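You operate a simulated robot arm through the tools that you are given. There is no shell and no other tool.

You run a simulated robot arm. Do the job below in one go: nothing can be reset, and whatever is moved stays where it is left.

JOB
Set the gold and silver spring collars to 10 mm and latch them.
Fine: each collar latch opens before its collar turns and shuts after.

The check looks at the end state, three seconds after you hand in, the way a careful person would. Anything else that was tipped, shoved, dropped, spilled or broken makes it a failure.

ROBOT AND FRAMES
A 7-joint arm with a three-finger gripper, fixed in place. Base frame: the origin is at the foot of the arm, x ahead of it, y to its left, z up; the work surface is at about z = 1290. Units: mm, rad, N and s.
Its first joint turns from -2.897 to 2.897 rad. Payload 2.69 kg.
Tool frame: the origin (TCP) lies between the finger pads and is the grasp point; the fingertips stand 30 mm ahead of it; z points along the fingers, y is the line along which they close. The gripper opens to 128 mm. The gripper's body begins 117 mm behind the TCP.
Orientation is that of the tool frame in the base frame, as a unit quaternion [w, x, y, z]. With the fingers straight down and closing along the base's y, the tool's x points along the base's -x, its y along +y and its z along -z.

CONTROLS
- The arm moves only by the tool jog_arm. Its argument "increments" is a list that holds one entry, the list of rows, each a list of 7 numbers: the gripper command, from -1 (shut) to 1 (fully open), values between in proportion, then the shift along the tool's x, y, z in units of 200 mm (1.0 is 200 mm), then the turn, a rotation vector about the tool's x, y, z in units of 60 degrees (1.0 is 60 degrees). In form: [[[gripper, x, y, z, rx, ry, rz], ...]]. A call has 1 to 20 rows; each row is the pose to reach, as a shift and turn from the pose commanded when the call began, along the tool's axes at that moment. A call with a number of a shift or a turn outside -1 to 1 is refused whole. Rows are played at 5 a second. More than 50 mm and 0.15 rad between two rows, or a gripper value outside its range, and nothing of the call is played. A pose out of reach is approached as far as the arm can. The call stops where the force on the tool passes 90 N (or 10 N more than at its start, if that is more) or the arm is blocked; 0.2 s more then pass. The fingers move at their own pace and stop on an object; they squeeze with about 25 N. The grip force told is the motor's: it shows also when the fingers shut on nothing. Time passes only in rows, and 0.2 s behind the last, so rows that repeat a pose let the fingers close. It gives the time, the measured TCP pose, the force on the tool (base axes), the opening and the grip force at its end, in the units of the frame above (readings bear some noise), with the torque about the TCP (base axes, N m) and any sound that the robot's microphone picked up.
- Cameras (640 x 400 px; columns grow to the right, rows downward): "scene" is fixed at [51, -499.6, 1851.8]; the picture's right is [0.36, -0.93, 0.00], its down [-0.44, -0.17, -0.88] and it looks along [0.83, 0.32, -0.47] (base axes); focal length 362 px, centre (320, 200). "wrist" rides on the gripper at [58, 54, -131] in the tool frame; the picture's right is [-0.68, 0.74, 0.00], its down [-0.62, -0.57, -0.55] and it looks along [-0.40, -0.37, 0.84] (tool axes); focal length 234 px, centre (320, 200). There is no depth. A picture from a camera that has moved, and an enlarged one, comes with that camera's place and axes in the base frame and with its lens.
- snapshot(camera): a new picture of that camera. The clock stands still meanwhile.
- slide_trunk(by): slides the trunk up (or, below 0, down) by that many mm; the arm rides with it, the base frame stays. It gives what a move gives, with no picture.
- enlarge(camera, box): a new picture of the part [left, top, right, bottom] of that camera's present view, enlarged. The clock stands still meanwhile.
- finish_job(): hands the job in; it is judged then, once.

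Places have to be worked out from the pictures, the camera data and where the tool is seen. Open the gripper and draw the arm clear of the work before you hand the job in, unless the task says otherwise.

The tools are called after "Request:" as name(argument=value, ...) on one line, values as JSON. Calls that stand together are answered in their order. jog_arm: Moves the arm, as the interface text tells. Its arguments: {"type":"object","properties":{"increments":{"type":"array","items":{"type":"array","items":{"type":"array","items":{"type":"number"}}}}},"required":["increments"]} The other tools are called the same way: slide_trunk (by) slides the trunk up or down; snapshot (camera) takes a picture; enlarge (camera, box) takes an enlarged picture of a part of a camera's view; finish_job () hands the job in.

At the start:

```text
time: 0.0
position: [695.1, 56.3, 1643.5]
orientation: [0.0, 0.0, 1.0, 0.0]
wrist_force: [0.8, -0.3, -0.2]
torque: [-0.01, 0.01, 0.0]
width: 128.2
gripper_force: 0.1
trunk travel left (down, up): [-200.0, 150.0]
```

scene: 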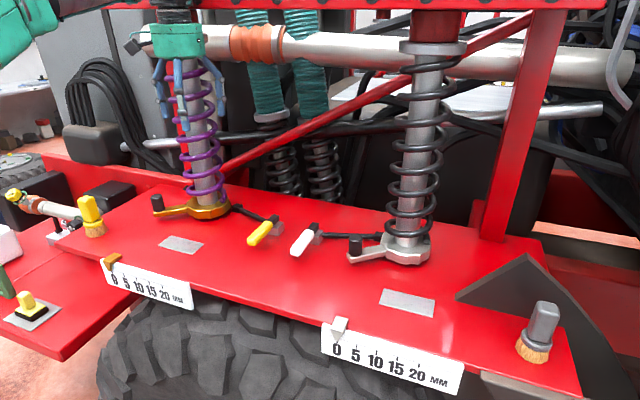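
wrist: 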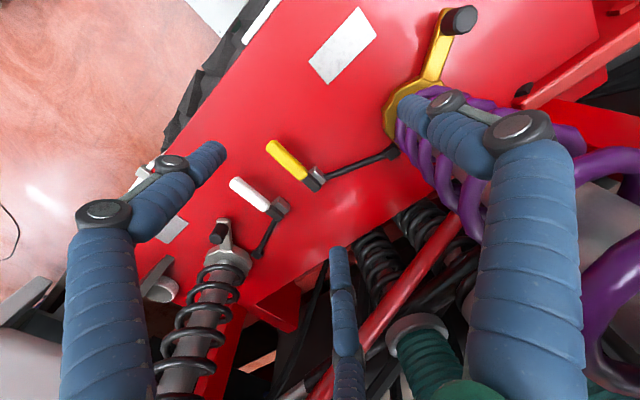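

I'll first look closely at the two collars, their latches and the scales before moving anything.

Request:
enlarge(camera="scene", box=[60, 160, 300, 310])

Request:
enlarge(camera="scene", box=[280, 210, 480, 335])

Request:
enlarge(camera="scene", box=[300, 280, 580, 400])

Request:
enlarge(camera="wrist", box=[200, 0, 520, 200])

Request:
enlarge(camera="wrist", box=[140, 120, 360, 300])

```text
2.67 times, centred on (180, 235) of scene
camera zoom: at [51.0, -499.6, 1851.8], right [0.36, -0.93, 0.0], down [-0.44, -0.17, -0.88], along [0.83, 0.32, -0.47], focal length 965 px, centre (693, 107)
```

zoom: 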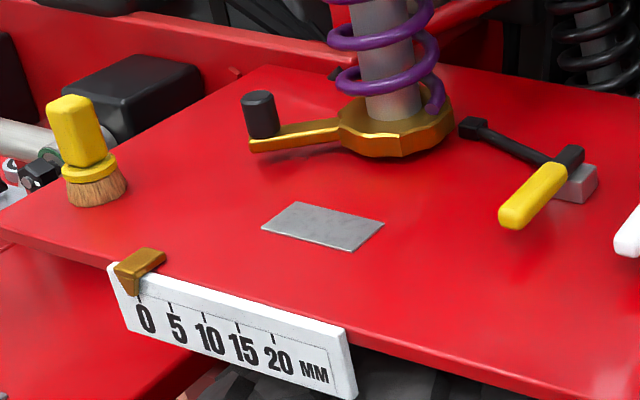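

```text
3.20 times, centred on (380, 272) of scene
camera zoom: at [51.0, -499.6, 1851.8], right [0.36, -0.93, 0.0], down [-0.44, -0.17, -0.88], along [0.83, 0.32, -0.47], focal length 1158 px, centre (128, -32)
```

zoom: 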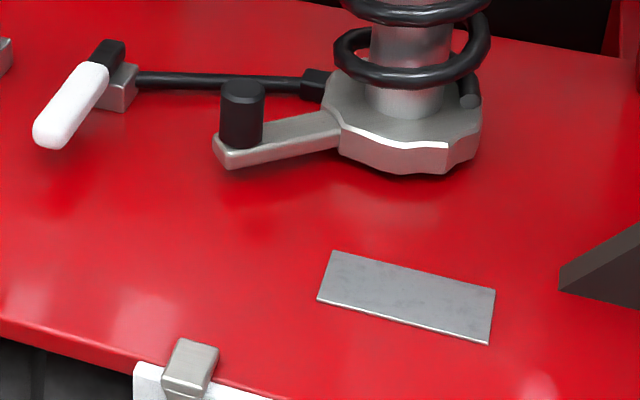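

```text
2.29 times, centred on (440, 340) of scene
camera zoom: at [51.0, -499.6, 1851.8], right [0.36, -0.93, 0.0], down [-0.44, -0.17, -0.88], along [0.83, 0.32, -0.47], focal length 827 px, centre (46, -120)
```

zoom: 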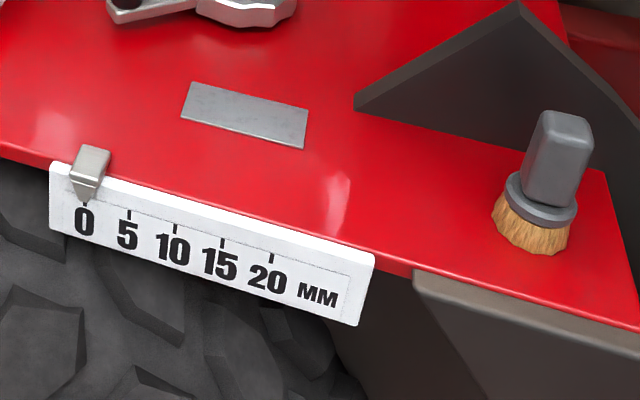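

```text
2.00 times, centred on (360, 100) of wrist
camera zoom: at [636.0, 109.5, 1774.5], right [0.68, 0.74, 0.0], down [0.62, -0.57, 0.55], along [0.4, -0.37, -0.84], focal length 468 px, centre (240, 400)
```

zoom: 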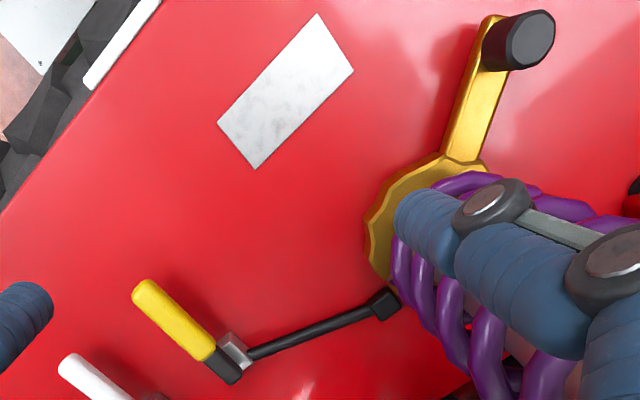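

```text
2.22 times, centred on (250, 210) of wrist
camera zoom: at [636.0, 109.5, 1774.5], right [0.68, 0.74, 0.0], down [0.62, -0.57, 0.55], along [0.4, -0.37, -0.84], focal length 520 px, centre (476, 178)
```

zoom: 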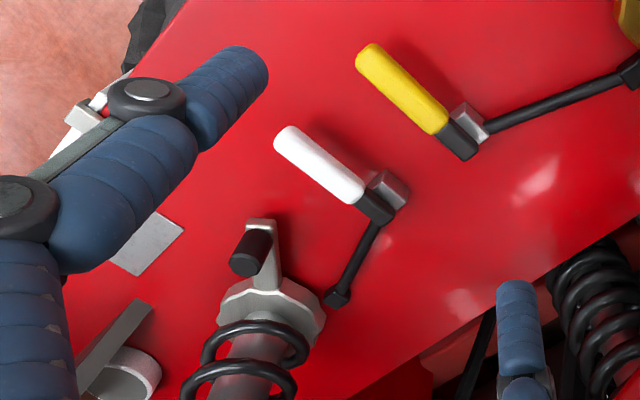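

The deck is near z≈1290; I judge the gold collar to be at about (833,166), the silver one at about (833,-436), and the two latch levers at y≈-72 (yellow) and y≈-189 (white), with tips near x≈688, z≈1335. I'll move the tool to above the levers for a closer view, keeping well above everything.

Request:
jog_arm(increments=[[[0.5, 0.0, -0.12, 0.1, 0, 0, 0], [0.3, 0.0, -0.24, 0.2, 0, 0, 0], [0.0, 0.0, -0.36, 0.3, 0, 0, 0], [0.0, 0.0, -0.48, 0.4, 0, 0, 0], [0.0, 0.0, -0.6, 0.5, 0, 0, 0], [0.0, 0.0, -0.6, 0.6, 0, 0, 0], [0.0, 0.0, -0.6, 0.6, 0, 0, 0]]])

Request:
snapshot(camera="wrist")

Request:
snapshot(camera="scene")

```text
time: 1.6
position: [695.9, -66.1, 1523.3]
orientation: [0.001, 0.0, 1.0, 0.0]
wrist_force: [-0.2, 0.4, 0.3]
torque: [-0.02, 0.0, -0.02]
width: 64.1
gripper_force: 0.2
trunk travel left (down, up): [-200.0, 150.0]
```

```text
taken
camera wrist: at [636.4, -10.5, 1654.0], right [0.68, 0.74, 0.0], down [0.62, -0.57, 0.55], along [0.4, -0.37, -0.84], focal length 234 px, centre (320, 200)
```

wrist: 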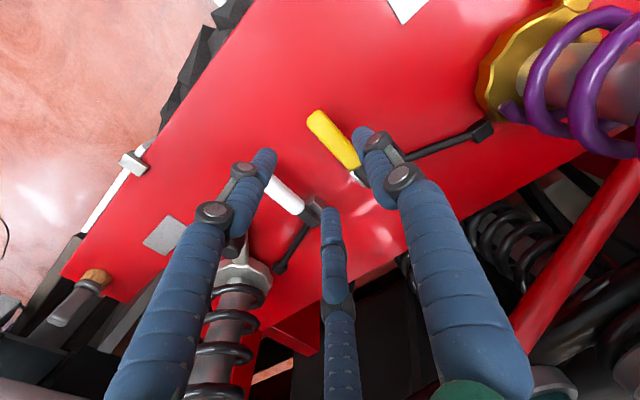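

```text
taken
```

scene: 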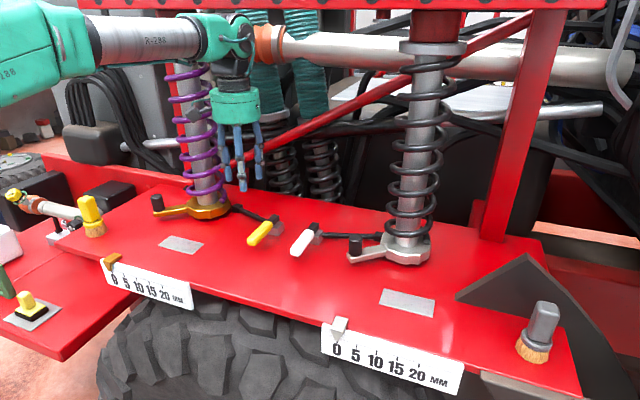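

The latches are in view and three blue finger shapes appear around the TCP, so I need to know exactly where the tips are. I'll enlarge the tips and the levers.

Request:
enlarge(camera="wrist", box=[220, 90, 420, 240])

Request:
enlarge(camera="wrist", box=[400, 0, 640, 160])

Request:
enlarge(camera="scene", box=[180, 60, 300, 200])

Request:
enlarge(camera="scene", box=[225, 200, 335, 265])

```text
2.67 times, centred on (320, 165) of wrist
camera zoom: at [636.4, -10.5, 1654.0], right [0.68, 0.74, 0.0], down [0.62, -0.57, 0.55], along [0.4, -0.37, -0.84], focal length 624 px, centre (320, 293)
```

zoom: 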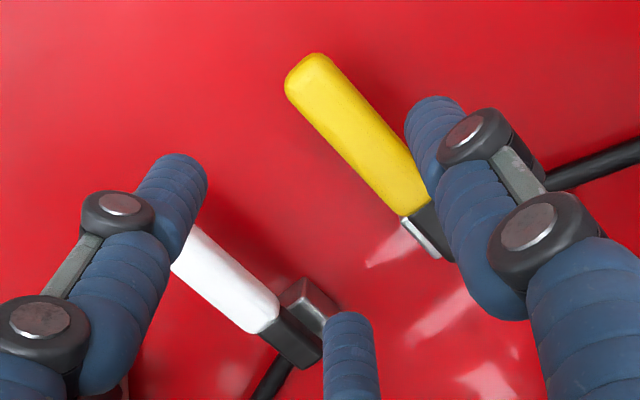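

```text
2.50 times, centred on (520, 80) of wrist
camera zoom: at [636.4, -10.5, 1654.0], right [0.68, 0.74, 0.0], down [0.62, -0.57, 0.55], along [0.4, -0.37, -0.84], focal length 585 px, centre (-180, 500)
```

zoom: 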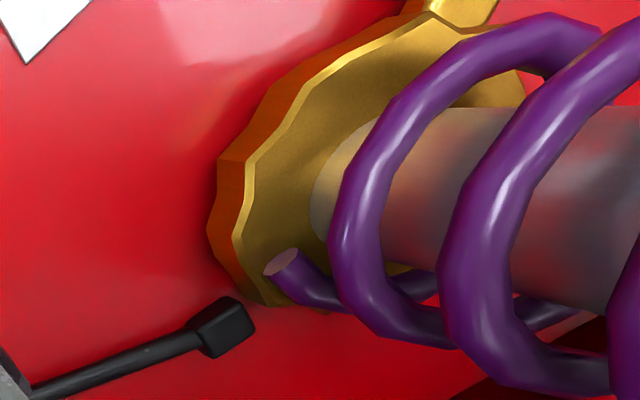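

```text
2.86 times, centred on (240, 130) of scene
camera zoom: at [51.0, -499.6, 1851.8], right [0.36, -0.93, 0.0], down [-0.44, -0.17, -0.88], along [0.83, 0.32, -0.47], focal length 1034 px, centre (549, 400)
```

zoom: 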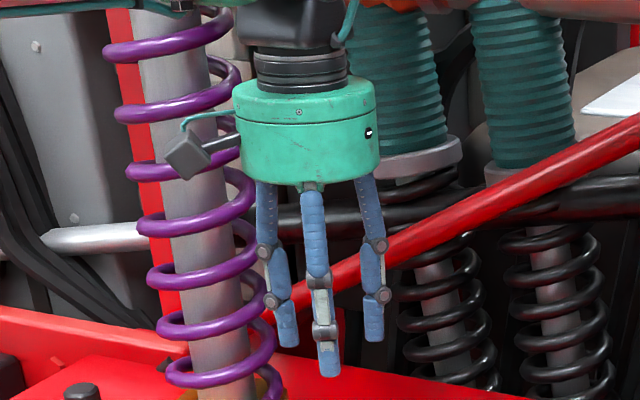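

```text
5.82 times, centred on (280, 232) of scene
camera zoom: at [51.0, -499.6, 1851.8], right [0.36, -0.93, 0.0], down [-0.44, -0.17, -0.88], along [0.83, 0.32, -0.47], focal length 2105 px, centre (553, 11)
```

zoom: 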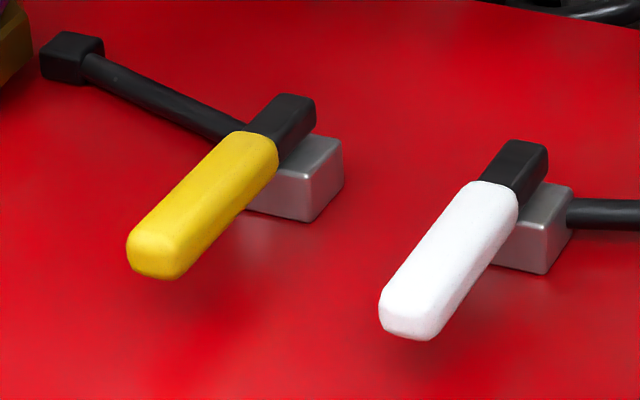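

The levers lie flat at z≈1333, from x≈690 (tip) to x≈815 (pivot block). To calibrate where the fingers really meet, I'll close the gripper in free air and look.

Request:
jog_arm(increments=[[[-0.6, 0, 0, 0, 0, 0, 0], [-0.6, 0, 0, 0, 0, 0, 0], [-0.6, 0, 0, 0, 0, 0, 0], [-0.6, 0, 0, 0, 0, 0, 0]]])

Request:
enlarge(camera="wrist", box=[220, 90, 420, 240])

Request:
enlarge(camera="scene", box=[180, 60, 300, 200])

```text
time: 2.6
position: [696.3, -64.2, 1522.2]
orientation: [0.001, 0.0, 1.0, 0.0]
wrist_force: [-0.2, -0.3, -0.4]
torque: [-0.03, 0.0, -0.02]
width: 25.8
gripper_force: 0.0
trunk travel left (down, up): [-200.0, 150.0]
```

```text
2.67 times, centred on (320, 165) of wrist
camera zoom: at [636.3, -10.6, 1654.3], right [0.68, 0.74, 0.0], down [0.62, -0.57, 0.55], along [0.4, -0.37, -0.84], focal length 624 px, centre (320, 293)
```

zoom: 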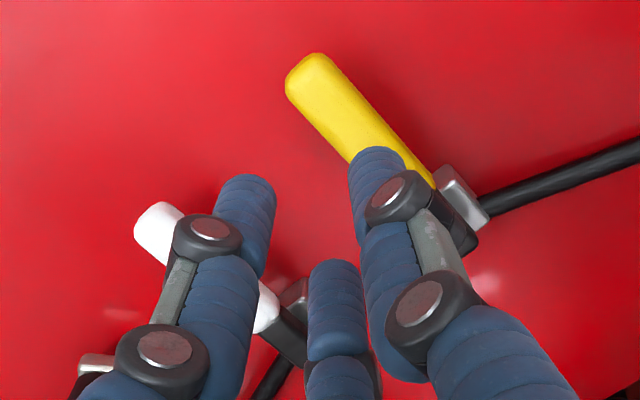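

```text
2.86 times, centred on (240, 130) of scene
camera zoom: at [51.0, -499.6, 1851.8], right [0.36, -0.93, 0.0], down [-0.44, -0.17, -0.88], along [0.83, 0.32, -0.47], focal length 1034 px, centre (549, 400)
```

zoom: 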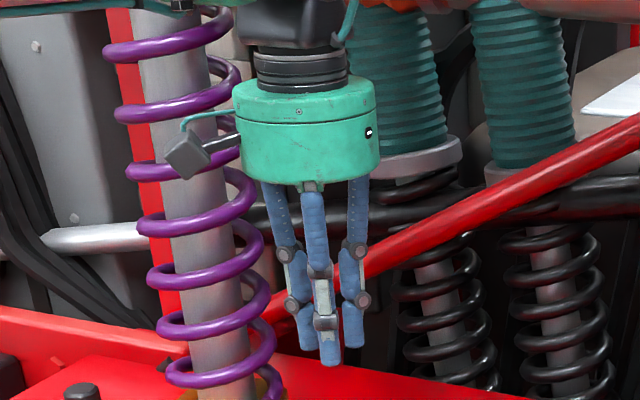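

The fingers are a concentric set centred on the TCP, so the TCP is where they meet. I'll open to about 64 mm and come down above the yellow lever (tips about 30 mm above it) for a close look.

Request:
jog_arm(increments=[[[0.0, -0.04, -0.01, 0.15, 0, 0, 0], [0.0, -0.08, -0.02, 0.3, 0, 0, 0], [0.0, -0.12, -0.03, 0.45, 0, 0, 0], [0.0, -0.15, -0.03, 0.6, 0, 0, 0], [0.0, -0.15, -0.03, 0.6, 0, 0, 0]]])

Request:
snapshot(camera="wrist")

Request:
enlarge(camera="scene", box=[180, 130, 340, 270])

Request:
enlarge(camera="wrist", box=[220, 60, 440, 240])

```text
time: 3.8
position: [725.2, -69.2, 1402.7]
orientation: [0.001, -0.001, 1.0, 0.0]
wrist_force: [-0.4, -0.3, -0.5]
torque: [0.03, 0.02, -0.01]
width: 63.9
gripper_force: 0.1
trunk travel left (down, up): [-200.0, 150.0]
```

```text
taken
camera wrist: at [665.7, -14.6, 1534.1], right [0.68, 0.74, 0.0], down [0.62, -0.57, 0.55], along [0.4, -0.37, -0.84], focal length 234 px, centre (320, 200)
```

wrist: 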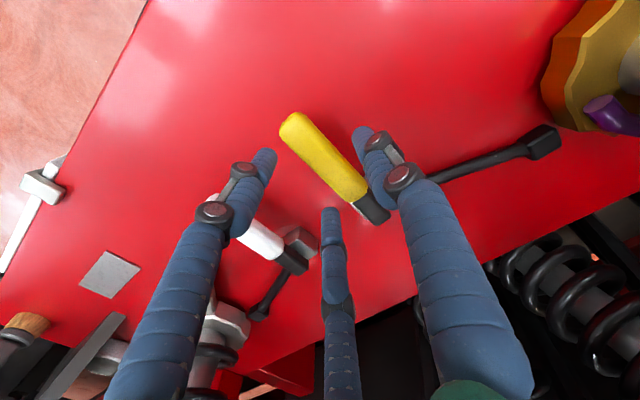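

```text
2.86 times, centred on (260, 200) of scene
camera zoom: at [51.0, -499.6, 1851.8], right [0.36, -0.93, 0.0], down [-0.44, -0.17, -0.88], along [0.83, 0.32, -0.47], focal length 1034 px, centre (491, 200)
```

zoom: 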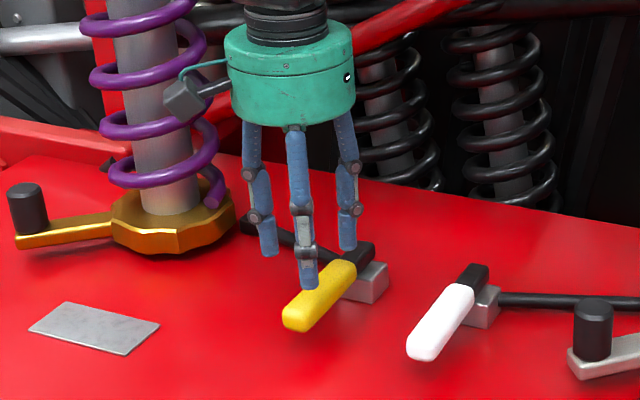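

```text
2.22 times, centred on (330, 150) of wrist
camera zoom: at [665.7, -14.6, 1534.1], right [0.68, 0.74, 0.0], down [0.62, -0.57, 0.55], along [0.4, -0.37, -0.84], focal length 520 px, centre (298, 311)
```

zoom: 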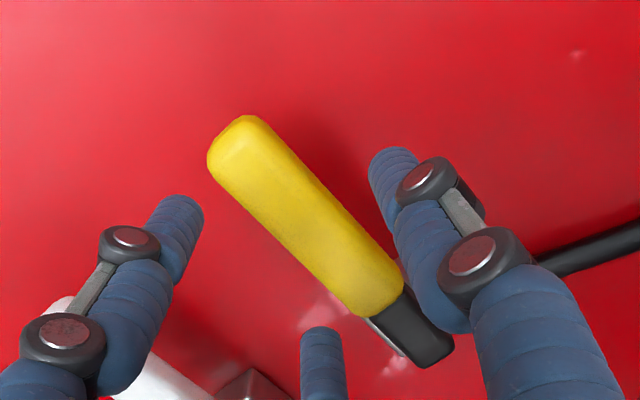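

The yellow lever runs along x at y≈-68, from x≈685 to 815. I'll open to ~90 mm, descend astride it to TCP z≈1340 (tips ~18 mm above the deck), and watch the force.

Request:
jog_arm(increments=[[[0.4, 0, 0, 0, 0, 0, 0], [0.4, 0, 0, 0.0, 0, 0, 0], [0.4, 0, 0, 0.1, 0, 0, 0], [0.4, 0, 0, 0.2, 0, 0, 0], [0.4, 0, 0, 0.315, 0, 0, 0], [0.4, 0, 0, 0.315, 0, 0, 0]]])

Request:
enlarge(camera="scene", box=[180, 130, 340, 270])

Request:
enlarge(camera="wrist", box=[200, 60, 460, 260])

```text
time: 5.2
position: [725.8, -70.4, 1337.3]
orientation: [0.001, 0.0, 1.0, 0.0]
wrist_force: [1.0, -0.5, -1.5]
torque: [0.02, 0.03, -0.03]
width: 89.5
gripper_force: 0.0
trunk travel left (down, up): [-200.0, 150.0]
```

```text
2.86 times, centred on (260, 200) of scene
camera zoom: at [51.0, -499.6, 1851.8], right [0.36, -0.93, 0.0], down [-0.44, -0.17, -0.88], along [0.83, 0.32, -0.47], focal length 1034 px, centre (491, 200)
```

zoom: 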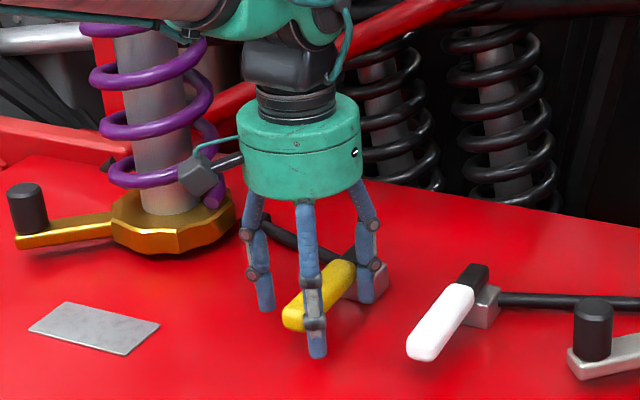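

```text
2.00 times, centred on (330, 160) of wrist
camera zoom: at [666.0, -17.0, 1469.3], right [0.68, 0.74, 0.0], down [0.62, -0.57, 0.55], along [0.4, -0.37, -0.84], focal length 468 px, centre (300, 280)
```

zoom: 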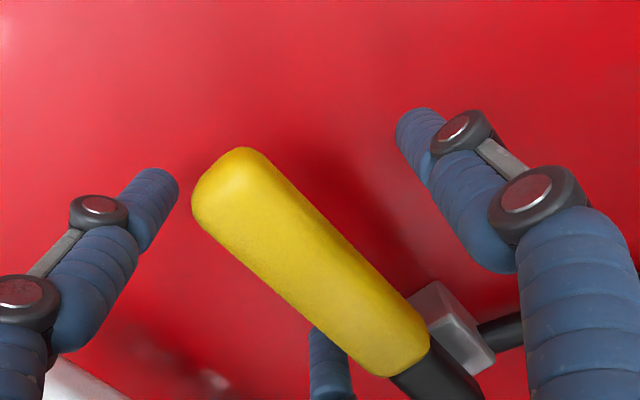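

The fingers straddle the lever freely. I'll close gently in steps and see the width at which they touch.

Request:
jog_arm(increments=[[[0.0, 0, 0, 0, 0, 0, 0], [-0.3, 0, 0, 0, 0, 0, 0], [-0.5, 0, 0, 0, 0, 0, 0], [-0.5, 0, 0, 0, 0, 0, 0]]])

Request:
enlarge(camera="wrist", box=[200, 60, 460, 260])

```text
time: 6.2
position: [724.0, -75.6, 1338.8]
orientation: [0.0, 0.001, 1.0, 0.0]
wrist_force: [-12.4, -42.6, -1.1]
torque: [-0.61, 0.31, -0.14]
width: 49.7
gripper_force: 13.2
trunk travel left (down, up): [-200.0, 150.0]
```

```text
2.00 times, centred on (330, 160) of wrist
camera zoom: at [664.4, -21.5, 1469.8], right [0.68, 0.74, 0.0], down [0.61, -0.57, 0.55], along [0.4, -0.37, -0.84], focal length 468 px, centre (300, 280)
```

zoom: 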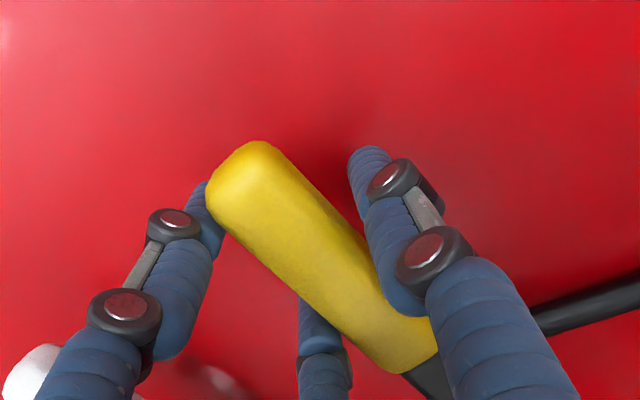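

The hand is truly concentric: the pair of fingers on -y met the lever at width ~50 and pushed the tool aside; the lever did not give towards +y under ~40 N. I'll reopen, shift about 9 mm towards -y so the thumb and pair meet the lever together, and close softly.

Request:
jog_arm(increments=[[[0.0, 0, 0, 0, 0, 0, 0], [0.0, 0, -0.045, 0, 0, 0, 0], [0.0, 0, -0.045, 0, 0, 0, 0], [-0.2, 0, -0.045, 0, 0, 0, 0], [-0.3, 0, -0.045, 0, 0, 0, 0], [-0.36, 0, -0.045, 0, 0, 0, 0], [-0.36, 0, -0.045, 0, 0, 0, 0]]])

Request:
enlarge(camera="wrist", box=[200, 60, 460, 260])

```text
time: 7.8
position: [725.5, -79.6, 1339.1]
orientation: [0.0, 0.0, 1.0, 0.0]
wrist_force: [0.9, 5.5, 0.1]
torque: [0.08, -0.02, -0.04]
width: 44.7
gripper_force: 2.8
trunk travel left (down, up): [-200.0, 150.0]
```

```text
2.00 times, centred on (330, 160) of wrist
camera zoom: at [665.9, -25.0, 1470.1], right [0.68, 0.74, 0.0], down [0.62, -0.57, 0.55], along [0.4, -0.37, -0.84], focal length 468 px, centre (300, 280)
```

zoom: 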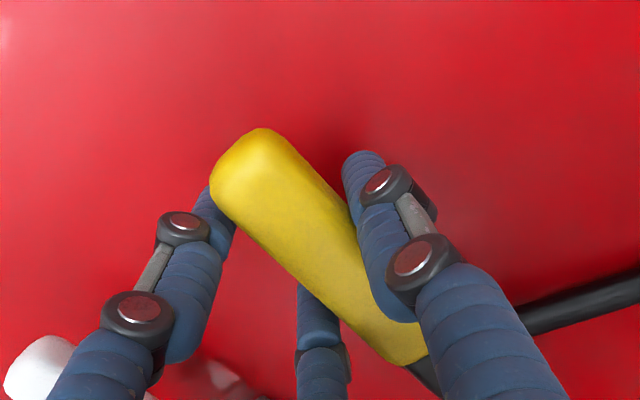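

The lever is now held on both sides at width ~45. I'll firm the grip and try a small upward motion, reading the force to learn the hinge direction.

Request:
jog_arm(increments=[[[-0.6, 0, 0, 0, 0, 0, 0], [-0.6, 0, 0, 0, 0, 0, 0], [-0.6, 0, 0, -0.02, 0, 0, 0], [-0.6, 0, 0, -0.04, 0, 0, 0], [-0.6, 0, 0, -0.04, 0, 0, 0]]])

Request:
enlarge(camera="wrist", box=[200, 60, 460, 260])

Request:
enlarge(camera="scene", box=[180, 130, 340, 270])

```text
time: 9.0
position: [724.6, -78.6, 1346.2]
orientation: [-0.002, 0.0, 1.0, 0.0]
wrist_force: [-5.4, 21.0, -20.0]
torque: [0.15, 1.59, -0.1]
width: 41.2
gripper_force: 44.8
trunk travel left (down, up): [-200.0, 150.0]
```

```text
2.00 times, centred on (330, 160) of wrist
camera zoom: at [665.7, -23.7, 1478.0], right [0.68, 0.74, 0.0], down [0.62, -0.57, 0.55], along [0.4, -0.37, -0.84], focal length 468 px, centre (300, 280)
```

zoom: 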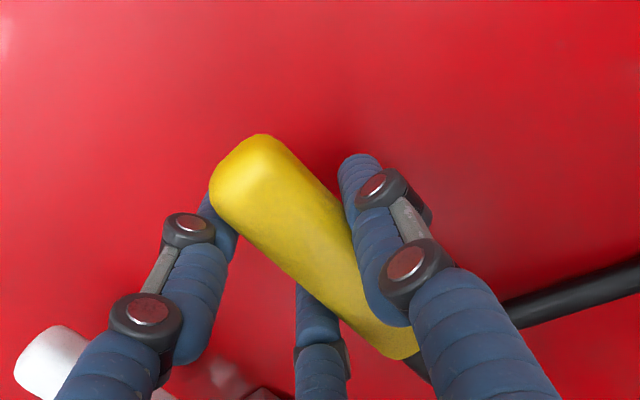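

```text
2.86 times, centred on (260, 200) of scene
camera zoom: at [51.0, -499.6, 1851.8], right [0.36, -0.93, 0.0], down [-0.44, -0.17, -0.88], along [0.83, 0.32, -0.47], focal length 1034 px, centre (491, 200)
```

zoom: 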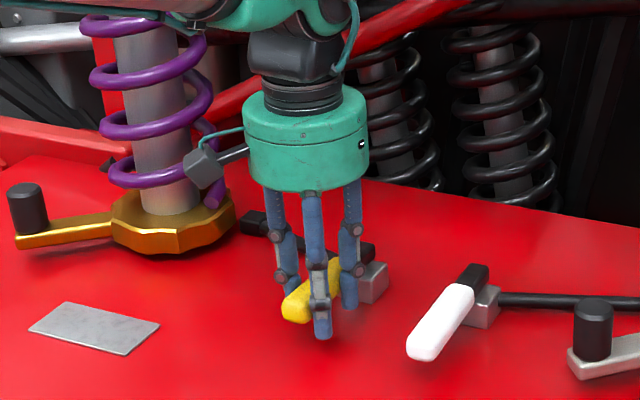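

The lever followed the fingers upward with ~20 N, so it hinges about a horizontal y-axis at the block (near x≈805, z≈1330). I'll carry on along that arc, pitching the tool with the lever, up to about 20°, and check.

Request:
jog_arm(increments=[[[-0.6, -0.0105, 0, -0.015, 0, 0.133, 0], [-0.6, -0.024, 0, -0.055, 0, 0.233, 0], [-0.6, -0.0415, 0, -0.0935, 0, 0.333, 0], [-0.6, -0.0415, 0, -0.0935, 0, 0.333, 0]]])

Request:
snapshot(camera="wrist")

Request:
enlarge(camera="scene", box=[180, 130, 340, 270])

```text
time: 10.0
position: [733.3, -78.1, 1367.9]
orientation: [-0.174, 0.0, 0.985, -0.001]
wrist_force: [-6.7, 24.2, 12.7]
torque: [0.61, -0.78, -0.07]
width: 41.1
gripper_force: 45.0
trunk travel left (down, up): [-200.0, 150.0]
```

```text
taken
camera wrist: at [722.0, -23.5, 1510.4], right [0.64, 0.74, -0.23], down [0.77, -0.57, 0.31], along [0.09, -0.37, -0.92], focal length 234 px, centre (320, 200)
```

wrist: 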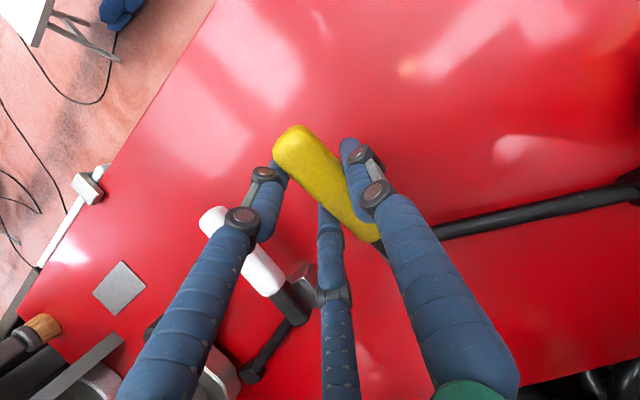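

```text
2.86 times, centred on (260, 200) of scene
camera zoom: at [51.0, -499.6, 1851.8], right [0.36, -0.93, 0.0], down [-0.44, -0.17, -0.88], along [0.83, 0.32, -0.47], focal length 1034 px, centre (491, 200)
```

zoom: 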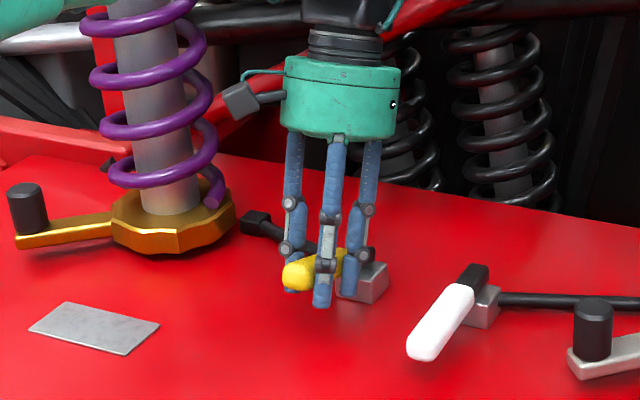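

The lever rises cleanly with the tool (now ~20°). I'll continue along the arc to about 44°, easing the sideways load slightly.

Request:
jog_arm(increments=[[[-0.6, -0.0077, 0.006, -0.0415, 0, 0.1, 0], [-0.6, -0.0197, 0.012, -0.082, 0, 0.2, 0], [-0.6, -0.0358, 0.012, -0.121, 0, 0.3, 0], [-0.6, -0.056, 0.012, -0.158, 0, 0.4, 0], [-0.6, -0.056, 0.012, -0.158, 0, 0.4, 0]]])

Request:
snapshot(camera="wrist")

Request:
enlarge(camera="scene", box=[180, 130, 340, 270])

```text
time: 11.2
position: [705.7, -78.8, 1334.3]
orientation: [-0.377, 0.0, 0.926, 0.001]
wrist_force: [16.4, -62.5, -6.5]
torque: [0.24, 0.51, 1.71]
width: 47.2
gripper_force: 44.5
out of reach, approached as far as the arm can: row 3, 4, 5
trunk travel left (down, up): [-200.0, 150.0]
```

```text
taken
camera wrist: at [755.3, -25.6, 1470.1], right [0.49, 0.74, -0.47], down [0.82, -0.57, -0.04], along [-0.3, -0.37, -0.88], focal length 234 px, centre (320, 200)
```

wrist: 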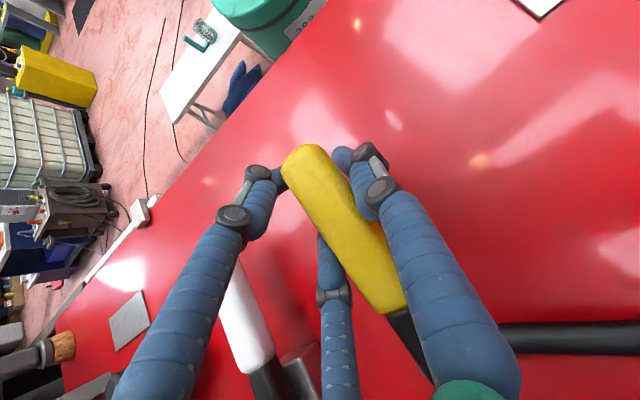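

```text
2.86 times, centred on (260, 200) of scene
camera zoom: at [51.0, -499.6, 1851.8], right [0.36, -0.93, 0.0], down [-0.44, -0.17, -0.88], along [0.83, 0.32, -0.47], focal length 1034 px, centre (491, 200)
```

zoom: 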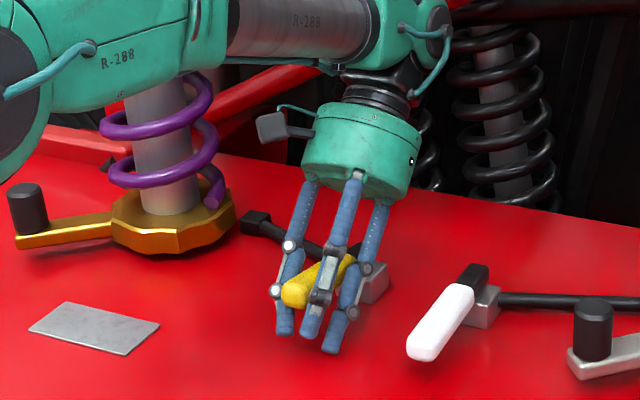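

The last rows were out of reach with that tilt, so the arm sagged back down and is now pressing sideways. I'll open the fingers to release the lever first, holding the pose.

Request:
jog_arm(increments=[[[0.1, 0, 0, 0, 0, 0, 0], [0.3, 0, 0, 0, 0, 0, 0]]])

Request:
enlarge(camera="scene", box=[180, 130, 340, 270])

Request:
snapshot(camera="wrist")

```text
time: 11.8
position: [706.0, -70.4, 1337.7]
orientation: [-0.375, 0.0, 0.927, 0.001]
wrist_force: [-0.2, -0.4, 2.1]
torque: [-0.02, -0.07, 0.02]
width: 84.9
gripper_force: 0.1
trunk travel left (down, up): [-200.0, 150.0]
```

```text
2.86 times, centred on (260, 200) of scene
camera zoom: at [51.0, -499.6, 1851.8], right [0.36, -0.93, 0.0], down [-0.44, -0.17, -0.88], along [0.83, 0.32, -0.47], focal length 1034 px, centre (491, 200)
```

zoom: 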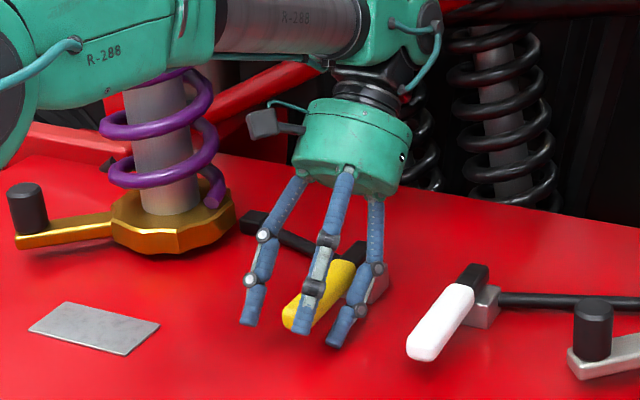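

```text
taken
camera wrist: at [753.7, -17.2, 1473.1], right [0.49, 0.74, -0.47], down [0.82, -0.57, -0.03], along [-0.29, -0.37, -0.88], focal length 234 px, centre (320, 200)
```

wrist: 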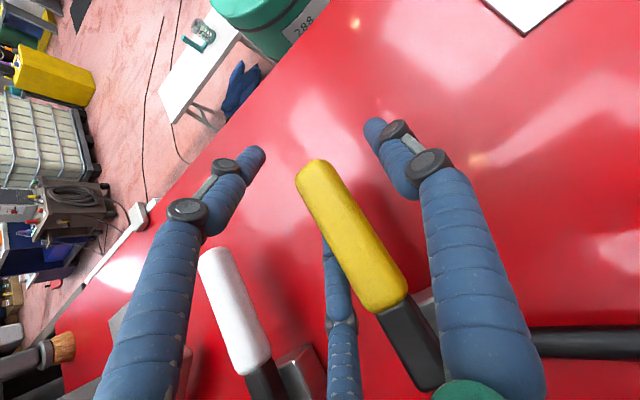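

Free of load, and the lever has dropped back flat. Tilting backward is a reach limit, so I'll use a different approach: first back up and straighten the tool, then yaw it so the single thumb can go under the lever tip with the tool tilted forward.

Request:
jog_arm(increments=[[[0.3, 0.052, 0, -0.054, 0, -0.133, 0], [0.3, 0.1035, 0, -0.108, 0, -0.267, 0], [0.3, 0.1725, 0, -0.18, 0, -0.4, 0], [0.3, 0.2415, 0, -0.252, 0, -0.533, 0], [0.3, 0.31, 0, -0.324, 0, -0.667, 0], [0.3, 0.38, 0, -0.396, 0, -0.733, 0], [0.3, 0.38, 0, -0.396, 0, -0.733, 0]]])

Request:
snapshot(camera="wrist")

Request:
snapshot(camera="scene")

```text
time: 13.4
position: [705.8, -70.9, 1450.6]
orientation: [0.0, -0.001, 1.0, 0.0]
wrist_force: [0.2, -0.2, 1.0]
torque: [0.01, -0.04, 0.02]
width: 83.2
gripper_force: 0.0
trunk travel left (down, up): [-200.0, 150.0]
```

```text
taken
camera wrist: at [646.3, -17.7, 1581.3], right [0.68, 0.74, 0.0], down [0.62, -0.57, 0.55], along [0.4, -0.37, -0.84], focal length 234 px, centre (320, 200)
```

wrist: 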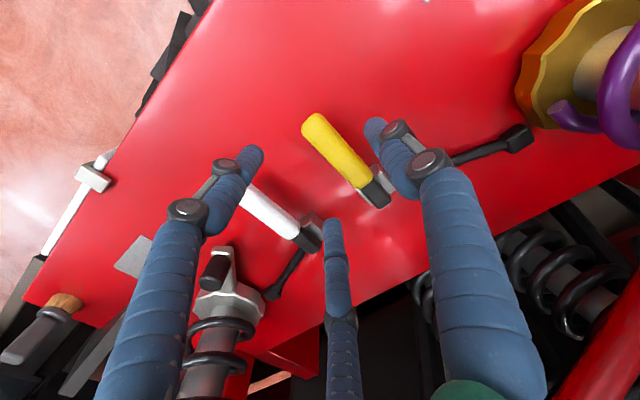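

```text
taken
```

scene: 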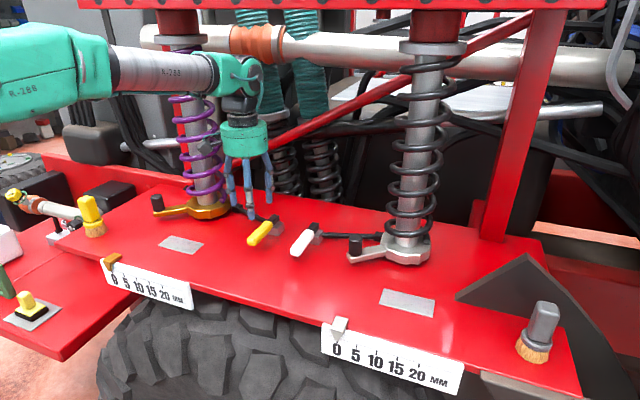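

Straightened and clear above. Now I'll draw back to x≈610 and yaw the tool -90° about its axis (in two parts), so the thumb faces the robot side.

Request:
jog_arm(increments=[[[0.3, 0.06, 0, 0, 0, 0, -0.125], [0.3, 0.12, 0, 0, 0, 0, -0.25], [0.3, 0.18, 0, 0, 0, 0, -0.375], [0.3, 0.24, 0, 0, 0, 0, -0.5], [0.3, 0.3, 0, 0, 0, 0, -0.625], [0.3, 0.36, 0, 0, 0, 0, -0.75], [0.3, 0.42, 0, 0, 0, 0, -0.875], [0.3, 0.48, 0, 0, 0, 0, -1.0], [0.3, 0.48, 0, 0, 0, 0, -1.0]]])

Request:
jog_arm(increments=[[[0.3, 0, 0, 0, 0, 0, -0.125], [0.3, 0, 0, 0, 0, 0, -0.25], [0.3, 0, 0, 0, 0, 0, -0.375], [0.3, 0, 0, 0, 0, 0, -0.5], [0.3, 0, 0, 0, 0, 0, -0.5]]])

Request:
snapshot(camera="wrist")

Request:
snapshot(camera="scene")

```text
time: 15.4
position: [609.0, -73.1, 1450.8]
orientation: [0.0, -0.501, 0.865, 0.0]
wrist_force: [0.2, -0.4, 0.2]
torque: [0.0, 0.04, -0.02]
width: 83.0
gripper_force: 0.0
trunk travel left (down, up): [-200.0, 150.0]
```

```text
time: 16.6
position: [608.0, -71.4, 1447.3]
orientation: [-0.001, -0.707, 0.707, -0.001]
wrist_force: [0.4, 0.7, 0.5]
torque: [-0.01, 0.01, 0.0]
width: 83.4
gripper_force: 0.0
trunk travel left (down, up): [-200.0, 150.0]
```

```text
taken
camera wrist: at [554.0, -131.3, 1579.3], right [-0.74, 0.68, 0.0], down [0.57, 0.62, 0.55], along [0.37, 0.4, -0.84], focal length 234 px, centre (320, 200)
```

wrist: 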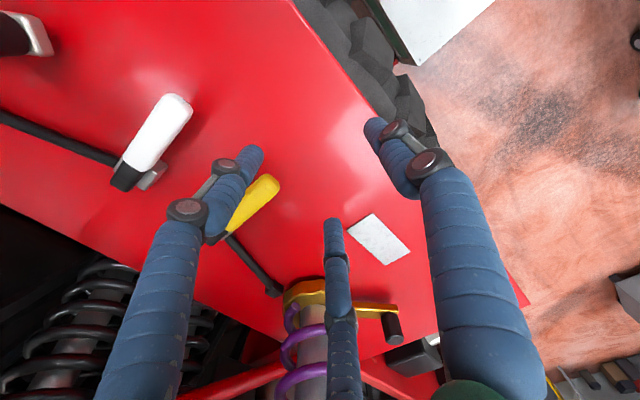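

```text
taken
```

scene: 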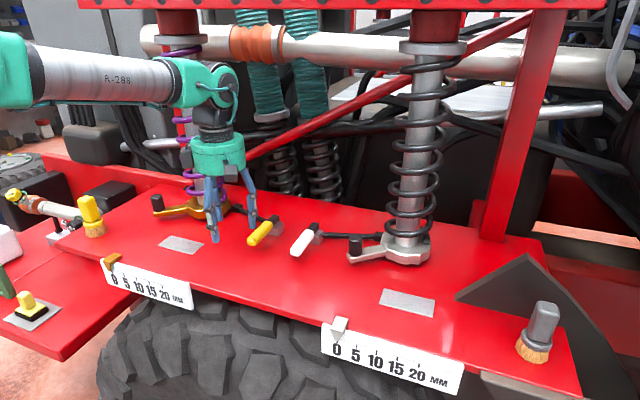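

The yaw is done. Now I'll pitch the tool forward to 60° in place (well above the deck) so the thumb ends up underneath, and check the reach.

Request:
jog_arm(increments=[[[0.3, 0, 0, 0, 0.125, 0, 0], [0.3, 0, 0, 0, 0.25, 0, 0], [0.3, 0, 0, 0, 0.375, 0, 0], [0.3, 0, 0, 0, 0.5, 0, 0], [0.3, 0, 0, 0, 0.625, 0, 0], [0.3, 0, 0, 0, 0.75, 0, 0], [0.3, 0, 0, 0, 0.875, 0, 0], [0.3, 0, 0, 0, 1.0, 0, 0], [0.3, 0, 0, 0, 1.0, 0, 0]]])

Request:
snapshot(camera="wrist")

Request:
snapshot(camera="scene")

```text
time: 18.6
position: [608.3, -74.1, 1448.8]
orientation: [0.353, -0.612, 0.613, -0.354]
wrist_force: [-0.5, 0.7, 0.4]
torque: [-0.03, -0.02, 0.02]
width: 83.1
gripper_force: 0.2
trunk travel left (down, up): [-200.0, 150.0]
```

```text
taken
camera wrist: at [467.8, -131.9, 1468.4], right [-0.37, 0.68, -0.64], down [-0.19, 0.62, 0.76], along [0.91, 0.4, -0.1], focal length 234 px, centre (320, 200)
```

wrist: 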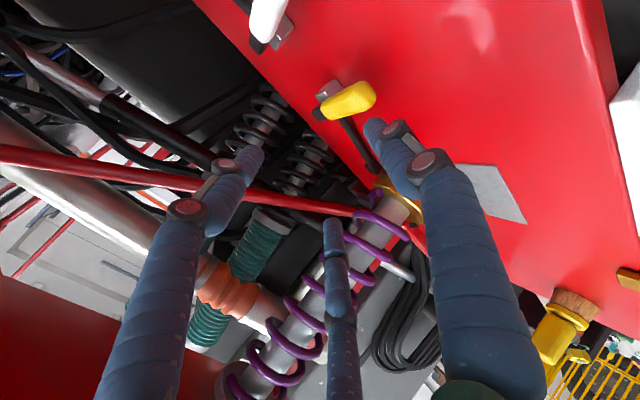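

```text
taken
```

scene: 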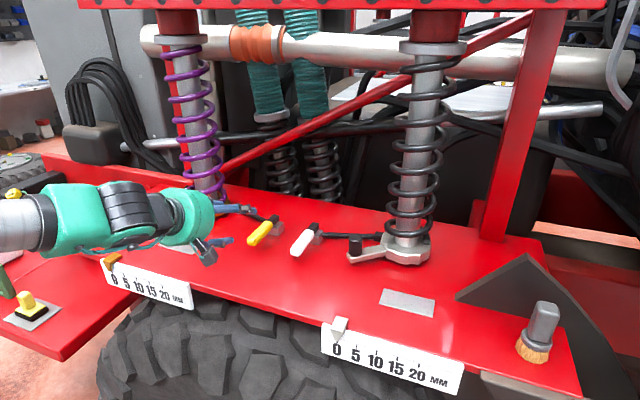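

Reachable, and the thumb is now the lowest finger. I'll move in to a pre-contact place just in front of the yellow lever tip (thumb tip ≈ x 651, z 1317) and look.

Request:
jog_arm(increments=[[[0.3, -0.004, 0.07, 0.12, 0, 0, 0], [0.3, -0.008, 0.145, 0.243, 0, 0, 0], [0.3, -0.0125, 0.217, 0.365, 0, 0, 0], [0.3, -0.0125, 0.217, 0.365, 0, 0, 0]]])

Request:
snapshot(camera="wrist")

Request:
enlarge(camera="scene", box=[160, 170, 320, 290])

```text
time: 19.6
position: [651.9, -69.4, 1376.7]
orientation: [-0.353, 0.612, -0.612, 0.354]
wrist_force: [0.2, 0.1, -0.4]
torque: [-0.01, 0.0, -0.04]
width: 83.4
gripper_force: 0.0
trunk travel left (down, up): [-200.0, 150.0]
```

```text
taken
camera wrist: at [510.7, -128.7, 1396.2], right [-0.37, 0.68, -0.64], down [-0.19, 0.62, 0.76], along [0.91, 0.4, -0.1], focal length 234 px, centre (320, 200)
```

wrist: 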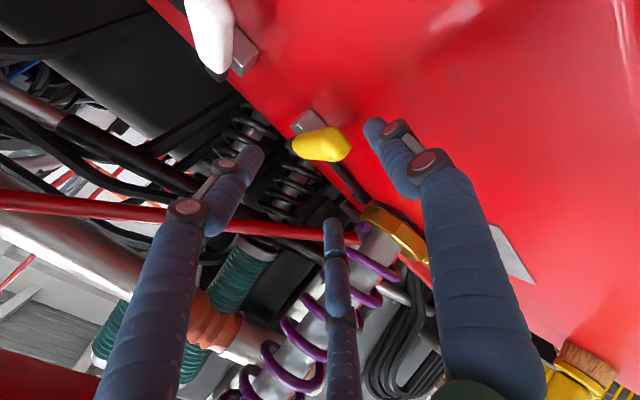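

```text
3.33 times, centred on (240, 230) of scene
camera zoom: at [51.0, -499.6, 1851.8], right [0.36, -0.93, 0.0], down [-0.44, -0.17, -0.88], along [0.83, 0.32, -0.47], focal length 1206 px, centre (587, 100)
```

zoom: 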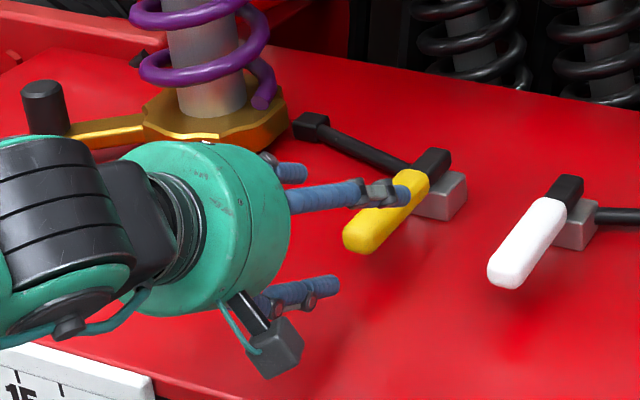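

The thumb tip is right where predicted (≈656, 1320) and the lever tip's underside is at z≈1327 with y≈-71. I'll lower and slide the thumb forward under the lever tip by about 14 mm.

Request:
jog_arm(increments=[[[0.3, 0, 0.0438, 0.054, 0, 0, 0], [0.3, 0, -0.006, 0.141, 0, 0, 0], [0.3, 0, -0.0587, 0.2317, 0, 0, 0], [0.3, 0, -0.0587, 0.2317, 0, 0, 0]]])

Request:
snapshot(camera="wrist")

Request:
enlarge(camera="scene", box=[160, 170, 320, 290])

```text
time: 20.6
position: [699.8, -70.0, 1362.6]
orientation: [-0.353, 0.613, -0.612, 0.353]
wrist_force: [-0.4, -0.2, 0.5]
torque: [0.05, -0.01, 0.0]
width: 83.5
gripper_force: 0.0
trunk travel left (down, up): [-200.0, 150.0]
```

```text
taken
camera wrist: at [557.8, -127.4, 1381.4], right [-0.37, 0.68, -0.64], down [-0.19, 0.62, 0.76], along [0.91, 0.4, -0.1], focal length 234 px, centre (320, 200)
```

wrist: 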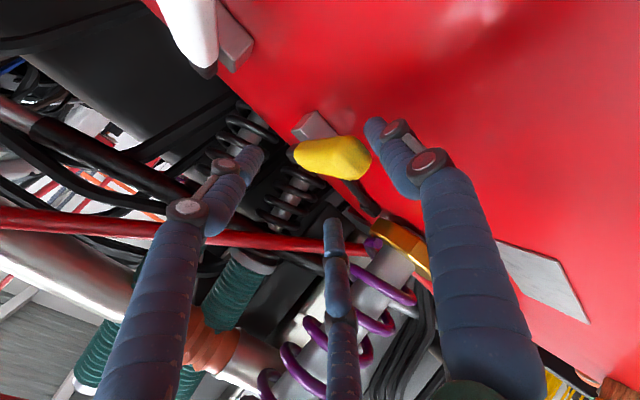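

```text
3.33 times, centred on (240, 230) of scene
camera zoom: at [51.0, -499.6, 1851.8], right [0.36, -0.93, 0.0], down [-0.44, -0.17, -0.88], along [0.83, 0.32, -0.47], focal length 1206 px, centre (587, 100)
```

zoom: 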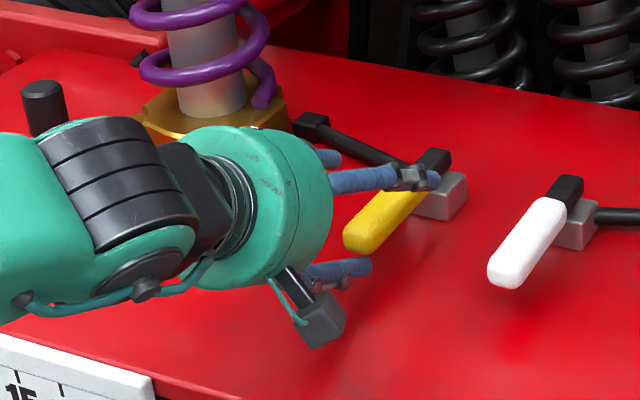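

The thumb tip is now under the lever tip at about (703, 1304). I'll push up ~32 mm with the thumb and watch force and picture.

Request:
jog_arm(increments=[[[0.3, 0, -0.0384, -0.0135, 0, 0, 0], [0.3, 0, -0.0768, -0.027, 0, 0, 0], [0.3, 0, -0.1152, -0.04, 0, 0, 0], [0.3, 0, -0.1536, -0.054, 0, 0, 0], [0.3, 0, -0.1536, -0.054, 0, 0, 0]]])

Request:
enlarge(camera="scene", box=[160, 170, 320, 290])

Request:
snapshot(camera="wrist")

```text
time: 21.8
position: [703.1, -70.8, 1394.9]
orientation: [0.353, -0.612, 0.613, -0.353]
wrist_force: [-0.4, -0.3, -0.8]
torque: [0.0, 0.0, -0.01]
width: 83.9
gripper_force: 0.3
trunk travel left (down, up): [-200.0, 150.0]
```

```text
3.33 times, centred on (240, 230) of scene
camera zoom: at [51.0, -499.6, 1851.8], right [0.36, -0.93, 0.0], down [-0.44, -0.17, -0.88], along [0.83, 0.32, -0.47], focal length 1206 px, centre (587, 100)
```

zoom: 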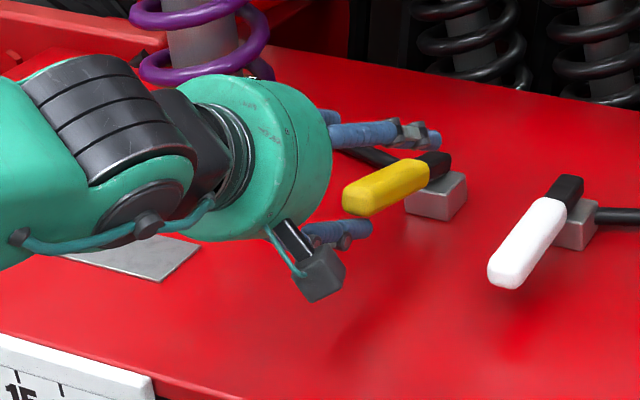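

```text
taken
camera wrist: at [560.9, -128.9, 1415.2], right [-0.37, 0.68, -0.64], down [-0.19, 0.62, 0.76], along [0.91, 0.4, -0.1], focal length 234 px, centre (320, 200)
```

wrist: 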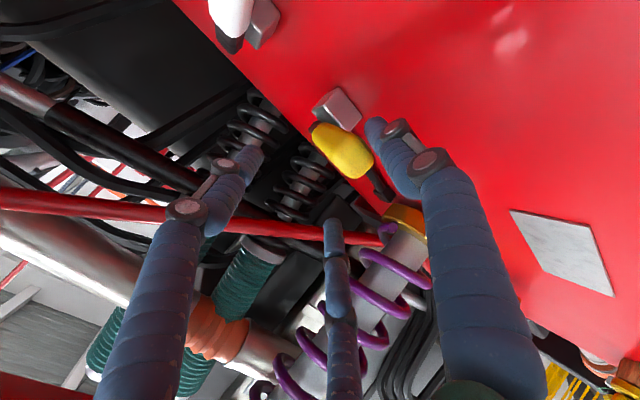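

The lever rides up on the thumb with almost no force. Continuing up another ~31 mm to about 30° of lever angle.

Request:
jog_arm(increments=[[[0.3, 0, -0.04, -0.0115, 0, 0, 0], [0.3, 0, -0.0793, -0.0227, 0, 0, 0], [0.3, 0, -0.117, -0.033, 0, 0, 0], [0.3, 0, -0.154, -0.043, 0, 0, 0], [0.3, 0, -0.154, -0.043, 0, 0, 0]]])

Request:
enlarge(camera="scene", box=[160, 150, 320, 270])

Request:
snapshot(camera="wrist")

```text
time: 23.0
position: [710.8, -71.5, 1425.4]
orientation: [0.354, -0.612, 0.612, -0.353]
wrist_force: [-0.3, -0.5, 0.1]
torque: [-0.03, 0.01, 0.0]
width: 83.2
gripper_force: 0.1
trunk travel left (down, up): [-200.0, 150.0]
```

```text
3.33 times, centred on (240, 210) of scene
camera zoom: at [51.0, -499.6, 1851.8], right [0.36, -0.93, 0.0], down [-0.44, -0.17, -0.88], along [0.83, 0.32, -0.47], focal length 1206 px, centre (587, 167)
```

zoom: 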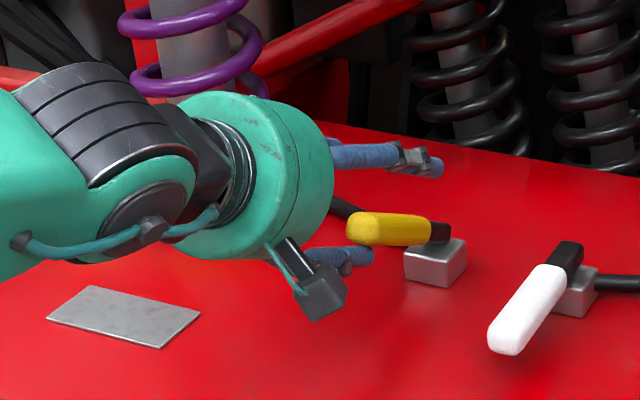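

```text
taken
camera wrist: at [569.0, -128.5, 1444.4], right [-0.37, 0.68, -0.64], down [-0.19, 0.62, 0.76], along [0.91, 0.4, -0.1], focal length 234 px, centre (320, 200)
```

wrist: 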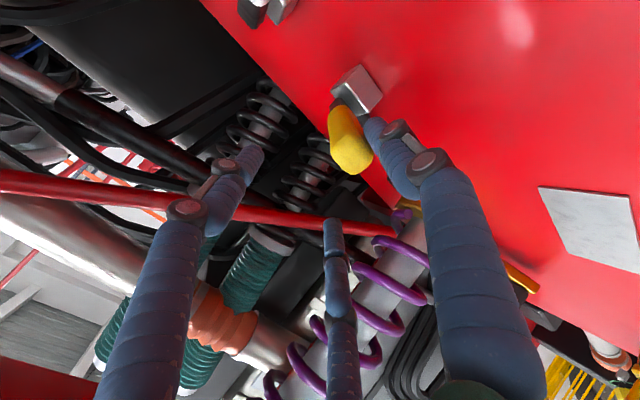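

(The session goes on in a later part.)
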